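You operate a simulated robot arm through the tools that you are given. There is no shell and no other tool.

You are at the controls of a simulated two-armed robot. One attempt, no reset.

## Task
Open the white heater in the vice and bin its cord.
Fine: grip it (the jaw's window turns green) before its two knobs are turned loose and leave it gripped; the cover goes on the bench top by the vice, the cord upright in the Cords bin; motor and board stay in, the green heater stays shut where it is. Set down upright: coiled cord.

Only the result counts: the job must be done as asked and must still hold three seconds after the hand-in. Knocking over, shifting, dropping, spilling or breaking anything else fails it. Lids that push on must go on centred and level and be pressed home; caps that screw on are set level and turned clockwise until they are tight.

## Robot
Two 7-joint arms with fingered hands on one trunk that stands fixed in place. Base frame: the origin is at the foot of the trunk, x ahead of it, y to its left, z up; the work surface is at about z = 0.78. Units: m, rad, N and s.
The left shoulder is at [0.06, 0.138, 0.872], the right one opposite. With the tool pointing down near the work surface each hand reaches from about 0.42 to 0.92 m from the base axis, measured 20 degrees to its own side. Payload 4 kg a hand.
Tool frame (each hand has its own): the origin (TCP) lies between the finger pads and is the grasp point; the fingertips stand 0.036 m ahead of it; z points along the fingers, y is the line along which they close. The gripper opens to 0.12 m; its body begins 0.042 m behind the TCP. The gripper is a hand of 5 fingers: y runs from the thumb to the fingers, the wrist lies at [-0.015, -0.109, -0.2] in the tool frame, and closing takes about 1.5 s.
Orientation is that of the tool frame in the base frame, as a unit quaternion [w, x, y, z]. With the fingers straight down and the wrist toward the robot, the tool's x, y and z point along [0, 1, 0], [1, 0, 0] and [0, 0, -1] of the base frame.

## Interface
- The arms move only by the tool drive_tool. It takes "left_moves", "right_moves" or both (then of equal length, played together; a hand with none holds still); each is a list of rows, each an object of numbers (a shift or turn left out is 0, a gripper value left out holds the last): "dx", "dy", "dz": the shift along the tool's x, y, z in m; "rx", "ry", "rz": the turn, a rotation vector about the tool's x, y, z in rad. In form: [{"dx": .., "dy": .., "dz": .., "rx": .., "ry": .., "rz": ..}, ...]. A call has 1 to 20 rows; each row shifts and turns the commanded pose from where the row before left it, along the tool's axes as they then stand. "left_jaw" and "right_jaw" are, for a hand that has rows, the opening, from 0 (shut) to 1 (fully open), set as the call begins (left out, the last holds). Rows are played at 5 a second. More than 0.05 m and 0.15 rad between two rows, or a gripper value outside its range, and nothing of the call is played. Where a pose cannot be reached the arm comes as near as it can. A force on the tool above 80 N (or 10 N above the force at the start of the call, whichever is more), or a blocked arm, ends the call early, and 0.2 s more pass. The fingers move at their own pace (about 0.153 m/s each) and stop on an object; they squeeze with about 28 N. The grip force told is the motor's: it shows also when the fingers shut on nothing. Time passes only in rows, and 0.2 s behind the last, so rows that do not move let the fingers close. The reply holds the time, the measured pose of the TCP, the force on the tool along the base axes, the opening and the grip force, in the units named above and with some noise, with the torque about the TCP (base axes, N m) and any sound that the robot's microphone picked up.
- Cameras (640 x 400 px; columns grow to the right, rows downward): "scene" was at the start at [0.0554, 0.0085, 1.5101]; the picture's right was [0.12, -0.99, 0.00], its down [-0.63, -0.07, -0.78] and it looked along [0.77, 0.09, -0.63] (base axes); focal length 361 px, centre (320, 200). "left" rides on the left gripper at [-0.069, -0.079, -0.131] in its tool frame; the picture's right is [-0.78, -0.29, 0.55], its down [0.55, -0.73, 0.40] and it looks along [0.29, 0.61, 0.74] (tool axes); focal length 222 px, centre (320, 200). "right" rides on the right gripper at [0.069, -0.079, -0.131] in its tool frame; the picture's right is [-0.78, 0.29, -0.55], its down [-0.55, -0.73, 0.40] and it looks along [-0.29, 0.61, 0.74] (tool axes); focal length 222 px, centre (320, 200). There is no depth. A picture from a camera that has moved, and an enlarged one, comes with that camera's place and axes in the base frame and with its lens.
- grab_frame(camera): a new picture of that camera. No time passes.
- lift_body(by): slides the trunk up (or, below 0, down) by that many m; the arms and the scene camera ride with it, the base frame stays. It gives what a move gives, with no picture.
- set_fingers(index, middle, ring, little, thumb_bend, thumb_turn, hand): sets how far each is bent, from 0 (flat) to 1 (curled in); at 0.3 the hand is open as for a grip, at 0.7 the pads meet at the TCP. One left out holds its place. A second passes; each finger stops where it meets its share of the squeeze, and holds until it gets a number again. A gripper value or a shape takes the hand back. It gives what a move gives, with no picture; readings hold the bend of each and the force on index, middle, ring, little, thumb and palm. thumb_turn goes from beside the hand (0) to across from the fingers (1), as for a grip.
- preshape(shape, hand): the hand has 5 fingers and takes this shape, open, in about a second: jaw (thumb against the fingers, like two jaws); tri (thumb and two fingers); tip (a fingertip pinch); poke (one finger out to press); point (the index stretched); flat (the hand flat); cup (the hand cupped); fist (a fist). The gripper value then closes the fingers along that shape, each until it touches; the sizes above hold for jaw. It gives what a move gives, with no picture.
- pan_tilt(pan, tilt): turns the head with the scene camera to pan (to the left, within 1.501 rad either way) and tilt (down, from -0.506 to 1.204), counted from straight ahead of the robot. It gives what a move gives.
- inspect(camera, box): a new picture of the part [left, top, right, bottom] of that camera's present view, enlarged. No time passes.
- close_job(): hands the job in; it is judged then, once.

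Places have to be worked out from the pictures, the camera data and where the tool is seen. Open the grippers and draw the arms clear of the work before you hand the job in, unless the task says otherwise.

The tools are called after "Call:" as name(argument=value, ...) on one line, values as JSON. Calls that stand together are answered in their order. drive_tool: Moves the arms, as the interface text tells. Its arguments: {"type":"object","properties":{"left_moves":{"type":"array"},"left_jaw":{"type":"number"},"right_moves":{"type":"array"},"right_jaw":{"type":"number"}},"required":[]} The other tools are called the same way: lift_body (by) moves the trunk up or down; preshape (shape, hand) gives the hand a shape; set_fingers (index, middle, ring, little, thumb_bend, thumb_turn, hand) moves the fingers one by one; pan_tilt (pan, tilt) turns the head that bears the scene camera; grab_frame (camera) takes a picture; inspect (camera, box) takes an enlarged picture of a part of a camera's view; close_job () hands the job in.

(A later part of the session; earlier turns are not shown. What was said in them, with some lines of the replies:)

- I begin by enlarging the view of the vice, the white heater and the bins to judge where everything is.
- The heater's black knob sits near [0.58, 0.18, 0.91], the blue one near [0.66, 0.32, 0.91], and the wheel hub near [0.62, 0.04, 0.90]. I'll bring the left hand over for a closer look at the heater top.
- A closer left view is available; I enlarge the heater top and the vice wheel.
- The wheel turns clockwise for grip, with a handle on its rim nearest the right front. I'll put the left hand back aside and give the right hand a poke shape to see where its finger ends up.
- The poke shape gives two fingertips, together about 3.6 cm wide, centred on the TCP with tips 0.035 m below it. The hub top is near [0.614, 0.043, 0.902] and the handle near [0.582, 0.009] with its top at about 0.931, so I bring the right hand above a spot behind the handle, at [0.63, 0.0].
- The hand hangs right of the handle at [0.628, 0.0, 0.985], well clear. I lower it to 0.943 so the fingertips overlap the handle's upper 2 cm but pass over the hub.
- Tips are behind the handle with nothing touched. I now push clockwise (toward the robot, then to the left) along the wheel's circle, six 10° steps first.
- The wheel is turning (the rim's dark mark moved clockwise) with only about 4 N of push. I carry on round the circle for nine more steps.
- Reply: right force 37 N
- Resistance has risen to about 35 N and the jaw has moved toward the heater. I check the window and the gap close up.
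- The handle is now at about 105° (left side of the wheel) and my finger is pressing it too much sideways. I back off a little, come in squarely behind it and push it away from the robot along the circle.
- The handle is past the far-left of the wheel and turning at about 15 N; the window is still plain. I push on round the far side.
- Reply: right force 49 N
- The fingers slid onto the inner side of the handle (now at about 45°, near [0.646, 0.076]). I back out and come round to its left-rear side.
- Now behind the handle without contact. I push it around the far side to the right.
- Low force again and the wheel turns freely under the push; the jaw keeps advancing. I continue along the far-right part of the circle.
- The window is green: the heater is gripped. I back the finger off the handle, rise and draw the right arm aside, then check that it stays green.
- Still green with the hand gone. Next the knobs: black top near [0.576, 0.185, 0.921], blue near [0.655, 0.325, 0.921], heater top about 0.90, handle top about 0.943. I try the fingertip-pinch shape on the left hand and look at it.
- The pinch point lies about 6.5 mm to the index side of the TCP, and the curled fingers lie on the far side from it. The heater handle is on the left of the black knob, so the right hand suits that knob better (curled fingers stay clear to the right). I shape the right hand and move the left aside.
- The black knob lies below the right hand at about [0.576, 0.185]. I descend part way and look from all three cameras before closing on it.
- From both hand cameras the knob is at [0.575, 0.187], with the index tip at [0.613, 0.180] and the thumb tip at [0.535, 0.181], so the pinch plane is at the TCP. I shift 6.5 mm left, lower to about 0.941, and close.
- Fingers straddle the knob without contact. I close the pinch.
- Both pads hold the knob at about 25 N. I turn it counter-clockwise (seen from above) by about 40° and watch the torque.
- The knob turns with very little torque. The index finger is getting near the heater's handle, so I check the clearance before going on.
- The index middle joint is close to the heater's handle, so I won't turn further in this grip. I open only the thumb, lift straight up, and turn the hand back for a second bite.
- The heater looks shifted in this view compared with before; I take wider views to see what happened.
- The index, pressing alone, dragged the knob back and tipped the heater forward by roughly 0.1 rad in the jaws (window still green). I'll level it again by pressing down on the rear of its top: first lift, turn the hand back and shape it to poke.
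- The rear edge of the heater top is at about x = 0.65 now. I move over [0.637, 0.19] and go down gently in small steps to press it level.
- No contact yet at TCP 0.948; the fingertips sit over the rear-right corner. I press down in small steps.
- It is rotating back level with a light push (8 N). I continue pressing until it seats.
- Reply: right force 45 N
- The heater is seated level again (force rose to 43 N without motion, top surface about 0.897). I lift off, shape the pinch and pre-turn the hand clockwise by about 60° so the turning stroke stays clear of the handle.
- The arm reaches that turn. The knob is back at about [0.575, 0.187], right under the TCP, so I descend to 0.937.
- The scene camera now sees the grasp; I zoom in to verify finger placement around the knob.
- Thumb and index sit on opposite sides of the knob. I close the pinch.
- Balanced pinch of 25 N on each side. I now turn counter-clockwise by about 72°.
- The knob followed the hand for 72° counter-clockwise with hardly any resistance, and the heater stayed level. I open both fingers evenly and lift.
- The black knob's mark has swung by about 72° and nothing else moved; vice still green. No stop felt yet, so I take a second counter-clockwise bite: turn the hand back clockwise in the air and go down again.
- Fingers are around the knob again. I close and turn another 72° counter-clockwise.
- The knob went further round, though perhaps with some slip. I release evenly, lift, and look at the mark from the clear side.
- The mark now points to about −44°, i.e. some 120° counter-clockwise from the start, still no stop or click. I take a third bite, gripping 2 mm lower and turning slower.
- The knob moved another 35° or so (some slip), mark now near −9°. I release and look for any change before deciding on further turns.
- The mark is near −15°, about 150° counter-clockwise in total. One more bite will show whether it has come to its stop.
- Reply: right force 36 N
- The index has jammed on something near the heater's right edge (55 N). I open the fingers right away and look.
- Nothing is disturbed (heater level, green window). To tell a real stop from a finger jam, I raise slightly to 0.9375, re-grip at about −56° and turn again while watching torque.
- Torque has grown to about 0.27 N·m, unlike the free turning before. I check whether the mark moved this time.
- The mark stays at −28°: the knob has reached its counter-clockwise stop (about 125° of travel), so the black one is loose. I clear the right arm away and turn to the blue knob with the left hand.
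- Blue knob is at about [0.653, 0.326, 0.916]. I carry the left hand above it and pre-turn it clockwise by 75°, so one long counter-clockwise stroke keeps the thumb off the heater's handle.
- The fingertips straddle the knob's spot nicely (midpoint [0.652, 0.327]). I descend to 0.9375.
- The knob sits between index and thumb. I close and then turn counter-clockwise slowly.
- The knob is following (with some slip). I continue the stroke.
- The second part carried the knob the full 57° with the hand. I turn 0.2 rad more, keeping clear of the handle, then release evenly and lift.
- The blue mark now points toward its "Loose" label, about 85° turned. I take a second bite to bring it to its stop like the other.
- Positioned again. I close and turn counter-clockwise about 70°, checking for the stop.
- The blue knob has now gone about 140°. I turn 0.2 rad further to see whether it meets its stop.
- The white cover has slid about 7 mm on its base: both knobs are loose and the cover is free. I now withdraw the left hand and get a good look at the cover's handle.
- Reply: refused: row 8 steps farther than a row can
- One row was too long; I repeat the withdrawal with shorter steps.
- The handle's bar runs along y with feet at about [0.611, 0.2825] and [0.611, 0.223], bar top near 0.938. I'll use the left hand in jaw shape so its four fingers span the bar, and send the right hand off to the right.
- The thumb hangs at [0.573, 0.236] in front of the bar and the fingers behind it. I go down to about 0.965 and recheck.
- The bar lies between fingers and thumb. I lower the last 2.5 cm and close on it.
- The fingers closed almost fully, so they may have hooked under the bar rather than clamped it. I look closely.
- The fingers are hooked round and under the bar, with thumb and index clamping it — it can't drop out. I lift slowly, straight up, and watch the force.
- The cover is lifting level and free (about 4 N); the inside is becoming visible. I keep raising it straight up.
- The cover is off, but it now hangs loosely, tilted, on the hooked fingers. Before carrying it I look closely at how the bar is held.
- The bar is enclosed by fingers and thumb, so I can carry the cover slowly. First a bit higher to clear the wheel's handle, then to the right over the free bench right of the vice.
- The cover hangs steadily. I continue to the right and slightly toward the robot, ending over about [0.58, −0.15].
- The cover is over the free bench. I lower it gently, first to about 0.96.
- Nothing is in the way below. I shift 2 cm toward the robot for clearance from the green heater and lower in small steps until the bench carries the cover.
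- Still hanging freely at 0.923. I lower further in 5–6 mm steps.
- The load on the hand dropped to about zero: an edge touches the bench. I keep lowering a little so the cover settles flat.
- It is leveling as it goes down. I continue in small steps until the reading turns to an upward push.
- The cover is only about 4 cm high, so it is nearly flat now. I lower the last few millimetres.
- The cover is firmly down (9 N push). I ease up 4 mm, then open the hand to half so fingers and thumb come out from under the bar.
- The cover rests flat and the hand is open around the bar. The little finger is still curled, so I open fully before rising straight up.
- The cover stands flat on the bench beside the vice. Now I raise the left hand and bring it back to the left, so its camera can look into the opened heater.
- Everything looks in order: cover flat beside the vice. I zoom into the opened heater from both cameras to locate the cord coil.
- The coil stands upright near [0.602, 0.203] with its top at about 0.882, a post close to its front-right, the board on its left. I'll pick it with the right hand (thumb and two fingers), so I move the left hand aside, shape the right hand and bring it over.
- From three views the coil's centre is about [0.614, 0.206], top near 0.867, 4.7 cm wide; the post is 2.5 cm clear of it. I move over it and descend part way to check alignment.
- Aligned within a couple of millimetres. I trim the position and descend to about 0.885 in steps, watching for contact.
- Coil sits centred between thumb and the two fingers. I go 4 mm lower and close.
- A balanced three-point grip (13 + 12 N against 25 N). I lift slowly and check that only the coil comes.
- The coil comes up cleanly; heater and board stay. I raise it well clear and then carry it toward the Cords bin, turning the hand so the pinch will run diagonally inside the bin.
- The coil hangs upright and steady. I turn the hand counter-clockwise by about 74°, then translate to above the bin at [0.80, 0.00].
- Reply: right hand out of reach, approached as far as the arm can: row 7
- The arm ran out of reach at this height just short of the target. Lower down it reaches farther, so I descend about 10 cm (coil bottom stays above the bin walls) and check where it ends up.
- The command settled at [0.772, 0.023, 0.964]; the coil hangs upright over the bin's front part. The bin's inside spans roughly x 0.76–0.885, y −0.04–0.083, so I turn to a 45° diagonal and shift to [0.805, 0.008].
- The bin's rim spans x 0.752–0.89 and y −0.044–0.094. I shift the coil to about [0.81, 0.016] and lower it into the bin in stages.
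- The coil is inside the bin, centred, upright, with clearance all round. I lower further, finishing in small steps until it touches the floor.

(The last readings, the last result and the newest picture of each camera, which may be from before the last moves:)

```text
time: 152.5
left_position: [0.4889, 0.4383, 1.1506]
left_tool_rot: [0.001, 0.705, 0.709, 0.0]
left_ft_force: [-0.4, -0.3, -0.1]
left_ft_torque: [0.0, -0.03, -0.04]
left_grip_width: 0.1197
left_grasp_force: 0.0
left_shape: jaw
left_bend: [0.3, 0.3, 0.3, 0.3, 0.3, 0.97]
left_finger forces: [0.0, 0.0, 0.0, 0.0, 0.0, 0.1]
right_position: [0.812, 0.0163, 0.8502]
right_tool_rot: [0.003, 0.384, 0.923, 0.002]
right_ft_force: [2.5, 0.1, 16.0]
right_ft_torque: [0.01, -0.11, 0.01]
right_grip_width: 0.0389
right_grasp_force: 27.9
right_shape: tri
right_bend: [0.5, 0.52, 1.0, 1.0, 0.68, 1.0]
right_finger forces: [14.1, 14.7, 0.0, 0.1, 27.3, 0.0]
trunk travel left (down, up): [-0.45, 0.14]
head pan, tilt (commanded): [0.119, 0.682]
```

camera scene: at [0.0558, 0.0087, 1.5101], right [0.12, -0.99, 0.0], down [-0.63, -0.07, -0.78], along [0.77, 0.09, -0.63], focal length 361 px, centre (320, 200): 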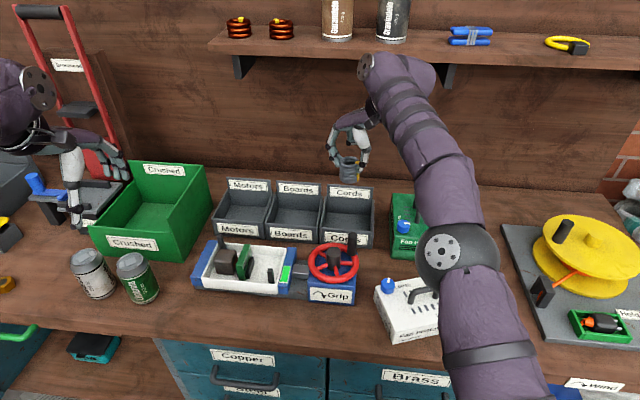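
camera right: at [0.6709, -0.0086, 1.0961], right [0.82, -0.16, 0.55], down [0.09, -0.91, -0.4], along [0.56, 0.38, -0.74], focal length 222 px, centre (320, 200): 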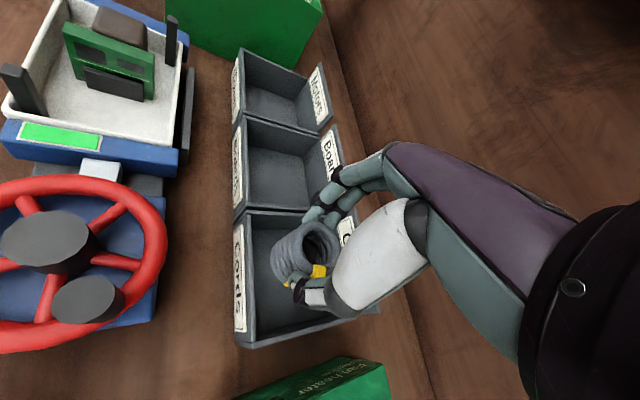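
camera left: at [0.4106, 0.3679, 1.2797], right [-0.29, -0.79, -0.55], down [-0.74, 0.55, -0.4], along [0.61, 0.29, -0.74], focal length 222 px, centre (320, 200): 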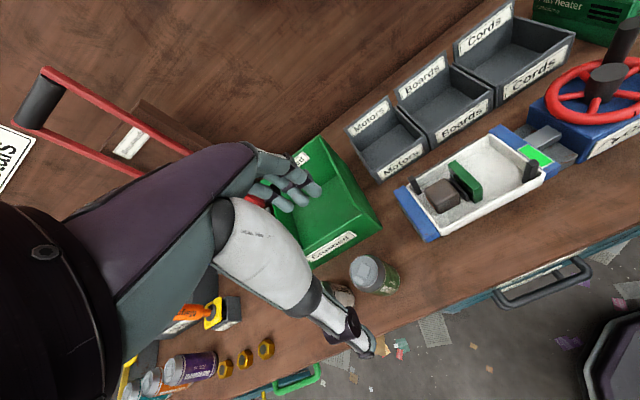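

The floor is carrying it (16 N). I ease up 3 mm to take off the pressure, then open to half.

Call:
drive_tool(right_moves=[{"dz": -0.002}, {"dz": -0.0015}, {}])

Call:
drive_tool(right_moves=[{}, {}, {}, {}, {}], right_jaw=0.5)

Call:
inspect(camera="left", box=[440, 0, 640, 130])

Call:
inspect(camera="right", box=[200, 160, 400, 370])

Call:
inspect(camera="scene", box=[300, 150, 400, 250])

```text
time: 153.3
left_position: [0.4892, 0.4389, 1.1504]
left_tool_rot: [0.0, 0.705, 0.709, 0.0]
left_ft_force: [0.3, 0.0, 0.7]
left_ft_torque: [-0.05, 0.02, 0.04]
left_grip_width: 0.1199
left_grasp_force: 0.2
left_shape: jaw
left_bend: [0.3, 0.3, 0.3, 0.3, 0.3, 0.97]
left_finger forces: [0.0, 0.1, 0.0, 0.0, 0.0, 0.1]
right_position: [0.8111, 0.0167, 0.8512]
right_tool_rot: [0.0, 0.382, 0.924, 0.0]
right_ft_force: [5.6, 0.1, 10.1]
right_ft_torque: [0.08, -0.2, -0.06]
right_grip_width: 0.0391
right_grasp_force: 28.3
right_shape: tri
right_bend: [0.5, 0.52, 1.0, 1.0, 0.68, 1.0]
right_finger forces: [14.7, 15.5, 0.0, 0.1, 26.0, 0.1]
trunk travel left (down, up): [-0.45, 0.14]
head pan, tilt (commanded): [0.119, 0.682]
```

```text
time: 154.5
left_position: [0.4896, 0.4382, 1.1493]
left_tool_rot: [0.0, 0.706, 0.709, 0.0]
left_ft_force: [-0.2, -0.1, 0.0]
left_ft_torque: [0.01, 0.01, -0.01]
left_grip_width: 0.1197
left_grasp_force: 0.1
left_shape: jaw
left_bend: [0.3, 0.3, 0.3, 0.3, 0.3, 0.97]
left_finger forces: [0.0, 0.1, 0.0, 0.0, 0.0, 0.0]
right_position: [0.8103, 0.0169, 0.8503]
right_tool_rot: [0.0, 0.383, 0.924, 0.0]
right_ft_force: [-0.5, 0.0, 0.4]
right_ft_torque: [0.01, 0.02, -0.01]
right_grip_width: 0.0598
right_grasp_force: 0.1
right_shape: tri
right_bend: [0.42, 0.46, 0.99, 0.99, 0.56, 1.0]
right_finger forces: [0.0, 0.0, 0.1, 0.0, 0.1, 0.0]
trunk travel left (down, up): [-0.45, 0.14]
head pan, tilt (commanded): [0.119, 0.682]
```

```text
3.08 times, centred on (540, 65) of left
camera zoom: at [0.4103, 0.3678, 1.2799], right [-0.29, -0.79, -0.55], down [-0.74, 0.55, -0.4], along [0.61, 0.29, -0.74], focal length 684 px, centre (-357, 615)
```

zoom: 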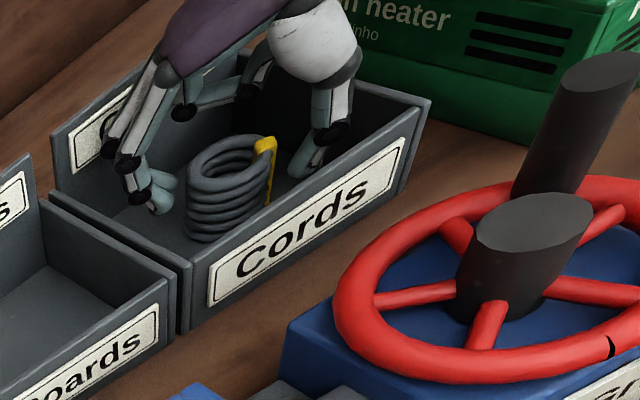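

```text
1.90 times, centred on (300, 265) of right
camera zoom: at [0.7059, 0.0109, 0.9816], right [0.76, -0.35, 0.55], down [-0.13, -0.91, -0.4], along [0.64, 0.23, -0.74], focal length 423 px, centre (358, 76)
```

zoom: 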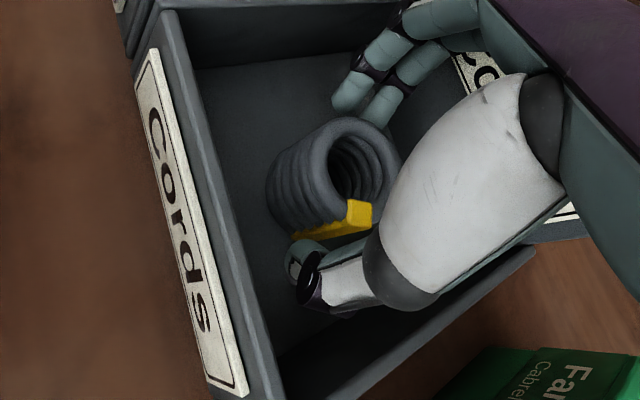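

```text
4.00 times, centred on (350, 200) of scene
camera zoom: at [0.0555, 0.0085, 1.5101], right [0.12, -0.99, 0.0], down [-0.63, -0.07, -0.78], along [0.77, 0.09, -0.63], focal length 1444 px, centre (200, 200)
```

zoom: 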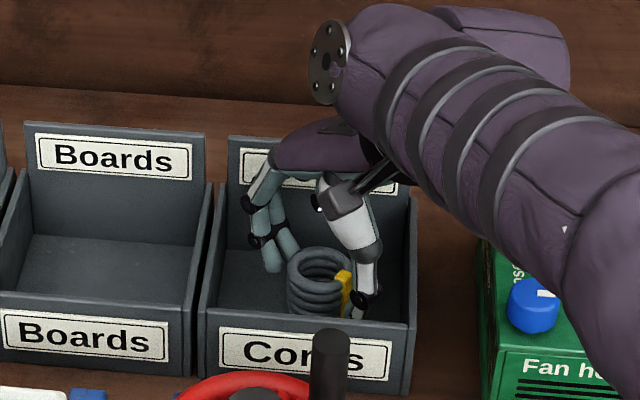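

The coil stands upright with all fingers clear. I raise the hand straight out of the bin.

Call:
drive_tool(right_moves=[{"dz": -0.01}, {"dz": -0.015}, {"dz": -0.025}, {"dz": -0.03}, {"dz": -0.03}, {"dz": -0.02}, {}])

Call:
inspect(camera="left", box=[440, 0, 640, 130])

Call:
inspect(camera="scene", box=[300, 150, 400, 250])

```text
time: 156.1
left_position: [0.4889, 0.4377, 1.1492]
left_tool_rot: [0.0, 0.705, 0.709, 0.0]
left_ft_force: [-0.4, 0.2, 0.7]
left_ft_torque: [-0.03, -0.01, 0.0]
left_grip_width: 0.1195
left_grasp_force: 0.0
left_shape: jaw
left_bend: [0.3, 0.3, 0.3, 0.3, 0.3, 0.97]
left_finger forces: [0.0, 0.0, 0.0, 0.1, 0.0, 0.1]
right_position: [0.8111, 0.017, 0.9796]
right_tool_rot: [0.001, 0.382, 0.924, 0.0]
right_ft_force: [0.3, -0.3, 0.2]
right_ft_torque: [0.0, -0.01, -0.01]
right_grip_width: 0.0601
right_grasp_force: 0.0
right_shape: tri
right_bend: [0.42, 0.46, 0.99, 0.99, 0.56, 1.0]
right_finger forces: [0.0, 0.1, 0.1, 0.0, 0.0, 0.0]
trunk travel left (down, up): [-0.45, 0.14]
head pan, tilt (commanded): [0.119, 0.682]
```

```text
3.08 times, centred on (540, 65) of left
camera zoom: at [0.4104, 0.3677, 1.2799], right [-0.29, -0.79, -0.55], down [-0.74, 0.55, -0.4], along [0.61, 0.29, -0.74], focal length 684 px, centre (-357, 615)
```

zoom: 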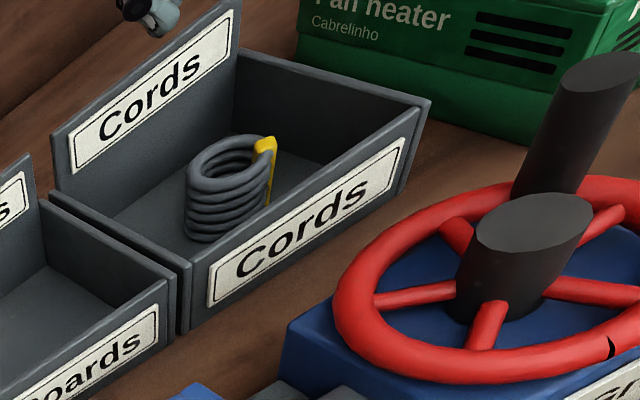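

```text
4.00 times, centred on (350, 200) of scene
camera zoom: at [0.0556, 0.0085, 1.5101], right [0.12, -0.99, 0.0], down [-0.63, -0.07, -0.78], along [0.77, 0.09, -0.63], focal length 1444 px, centre (200, 200)
```

zoom: 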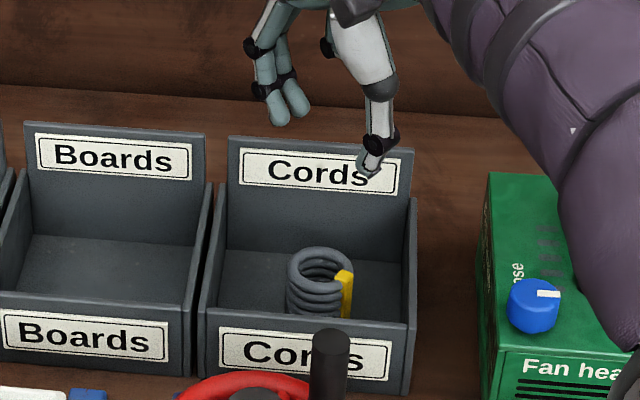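

The cord stands upright in the Cords bin. I draw the right arm back and up, away from the bins, and check the whole scene.

Call:
drive_tool(right_moves=[{"dy": -0.032, "dx": 0.0035, "dz": -0.02}, {"dy": -0.032, "dx": 0.0035, "dz": -0.02}, {"dy": -0.032, "dx": 0.0035, "dz": -0.02}, {"dy": -0.032, "dx": 0.0035, "dz": -0.02}, {"dy": -0.032, "dx": 0.0035, "dz": -0.02}, {"dy": -0.032, "dx": 0.0035, "dz": -0.02}, {"rz": 0.13}, {"rz": 0.13}, {"rz": 0.13}, {"rz": 0.13}, {"rz": 0.13}, {"rz": 0.13}, {}])

Call:
drive_tool(right_moves=[{"dx": -0.045, "dy": -0.01, "dz": -0.01}, {"dx": -0.045, "dy": -0.01, "dz": -0.01}, {"dx": -0.045, "dy": -0.01, "dz": -0.01}, {"dx": -0.045, "dy": -0.01, "dz": -0.01}, {"dx": -0.045, "dy": -0.01, "dz": -0.01}, {}], right_jaw=1.0)

Call:
grab_frame(camera="scene")

Call:
grab_frame(camera="left")

Call:
grab_frame(camera="right")

```text
time: 158.9
left_position: [0.4897, 0.4387, 1.1493]
left_tool_rot: [0.0, 0.705, 0.709, 0.0]
left_ft_force: [0.5, 0.4, -0.4]
left_ft_torque: [0.03, -0.02, 0.02]
left_grip_width: 0.1198
left_grasp_force: 0.1
left_shape: jaw
left_bend: [0.3, 0.3, 0.3, 0.3, 0.3, 0.97]
left_finger forces: [0.1, 0.0, 0.0, 0.0, 0.0, 0.0]
right_position: [0.6604, -0.1053, 1.0999]
right_tool_rot: [0.001, 0.706, 0.708, -0.001]
right_ft_force: [0.8, -0.5, 0.9]
right_ft_torque: [0.01, 0.04, 0.02]
right_grip_width: 0.06
right_grasp_force: 0.0
right_shape: tri
right_bend: [0.42, 0.46, 0.99, 0.99, 0.56, 1.0]
right_finger forces: [0.1, 0.0, 0.0, 0.0, 0.0, 0.0]
trunk travel left (down, up): [-0.45, 0.14]
head pan, tilt (commanded): [0.119, 0.682]
```

```text
time: 160.3
left_position: [0.4882, 0.4385, 1.1492]
left_tool_rot: [0.0, 0.705, 0.709, 0.001]
left_ft_force: [0.0, 0.0, -0.5]
left_ft_torque: [-0.01, 0.0, -0.02]
left_grip_width: 0.1199
left_grasp_force: 0.2
left_shape: jaw
left_bend: [0.3, 0.3, 0.3, 0.3, 0.3, 0.97]
left_finger forces: [0.1, 0.0, 0.0, 0.0, 0.1, 0.1]
right_position: [0.6114, -0.331, 1.1506]
right_tool_rot: [0.0, 0.705, 0.71, 0.0]
right_ft_force: [-0.4, 0.0, 0.2]
right_ft_torque: [0.02, 0.01, 0.03]
right_grip_width: 0.1195
right_grasp_force: 0.0
right_shape: tri
right_bend: [0.3, 0.3, 0.99, 0.99, 0.3, 0.97]
right_finger forces: [0.1, 0.1, 0.0, 0.0, 0.0, 0.0]
trunk travel left (down, up): [-0.45, 0.14]
head pan, tilt (commanded): [0.119, 0.682]
```

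```text
taken
camera scene: at [0.0555, 0.0088, 1.5101], right [0.12, -0.99, 0.0], down [-0.63, -0.07, -0.78], along [0.77, 0.09, -0.63], focal length 361 px, centre (320, 200)
```

scene: 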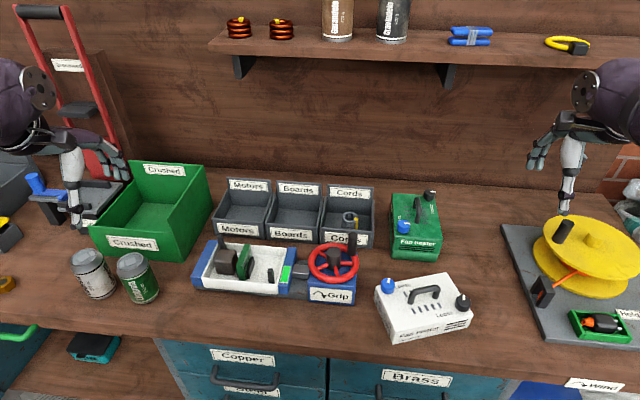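

```text
taken
camera left: at [0.4102, 0.3681, 1.2798], right [-0.29, -0.79, -0.55], down [-0.74, 0.55, -0.4], along [0.61, 0.29, -0.74], focal length 222 px, centre (320, 200)
```

left: 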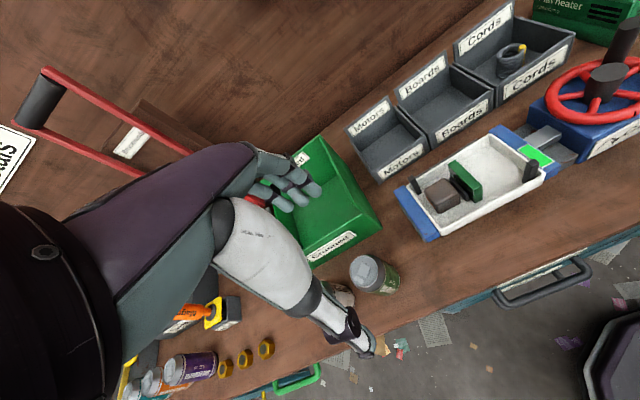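

```text
taken
camera right: at [0.5317, -0.2606, 1.2821], right [0.3, -0.78, 0.55], down [-0.73, -0.55, -0.4], along [0.61, -0.28, -0.74], focal length 222 px, centre (320, 200)
```

right: 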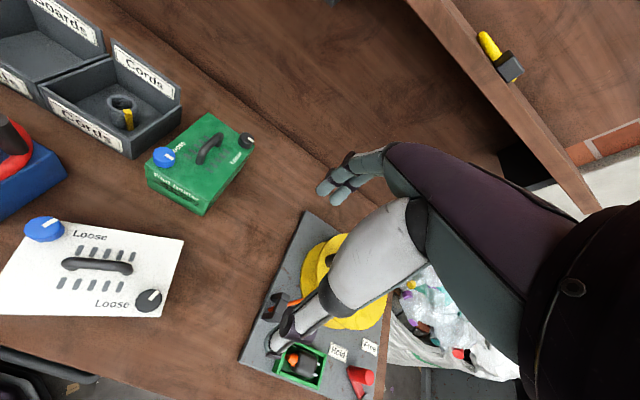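

I do a last close check of the vice window, the heater's inside, the bin and the cover.

Call:
inspect(camera="scene", box=[185, 220, 365, 315])

Call:
inspect(camera="scene", box=[310, 175, 480, 350])

Call:
inspect(camera="right", box=[0, 60, 260, 330])

```text
3.56 times, centred on (275, 268) of scene
camera zoom: at [0.0555, 0.0088, 1.5101], right [0.12, -0.99, 0.0], down [-0.63, -0.07, -0.78], along [0.77, 0.09, -0.63], focal length 1284 px, centre (480, -40)
```

zoom: 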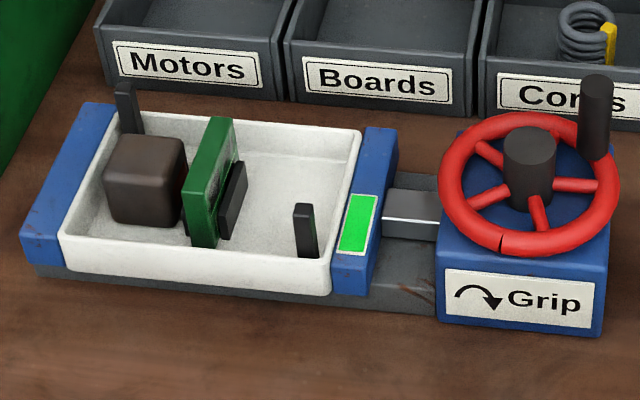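

```text
2.29 times, centred on (395, 262) of scene
camera zoom: at [0.0555, 0.0088, 1.5101], right [0.12, -0.99, 0.0], down [-0.63, -0.07, -0.78], along [0.77, 0.09, -0.63], focal length 825 px, centre (149, 57)
```

zoom: 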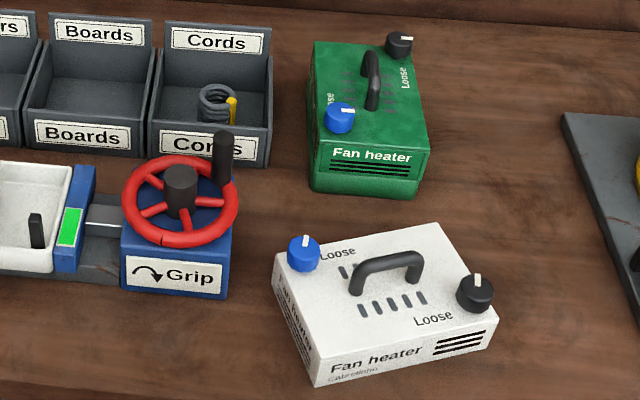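

```text
1.48 times, centred on (130, 195) of right
camera zoom: at [0.5317, -0.2606, 1.2821], right [0.3, -0.78, 0.55], down [-0.73, -0.55, -0.4], along [0.61, -0.28, -0.74], focal length 329 px, centre (602, 207)
```

zoom: 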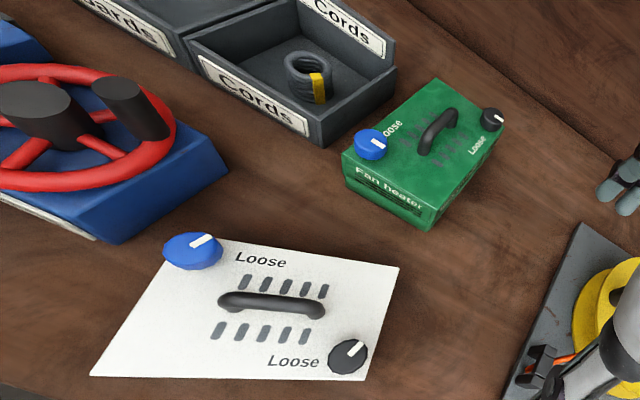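

The vice window is green, with the motor and board still in the heater. The cord is upright in the Cords bin, the cover lies flat by the vice, and the green heater is shut and hasn't moved. Both hands are open and clear, so I hand the job in.

Call:
close_job()

```text
The job is handed in.
```

The white heater is open and its coiled cord is standing upright in the Cords bin. The job is handed in; I haven't seen a verdict.

- **Vice:** the window turned green before I touched the knobs, and it was still green at the last check.
- **Tilt while loosening:** on my first try at the black knob, the heater tipped forward a little in the jaws. I pressed it level again before going on.
- **Knobs:** both are loose, turned counter-clockwise. The black one went to its stop, and the blue one until the cover came free.
- **Cover:** it lies flat on the bench just right of the vice. It swung to a tilt on the way over but was set down gently.
- **Left as asked:** the motor and board are still in the heater. The green heater is shut and hasn't moved.

Both hands were open and clear of the work when I handed in.
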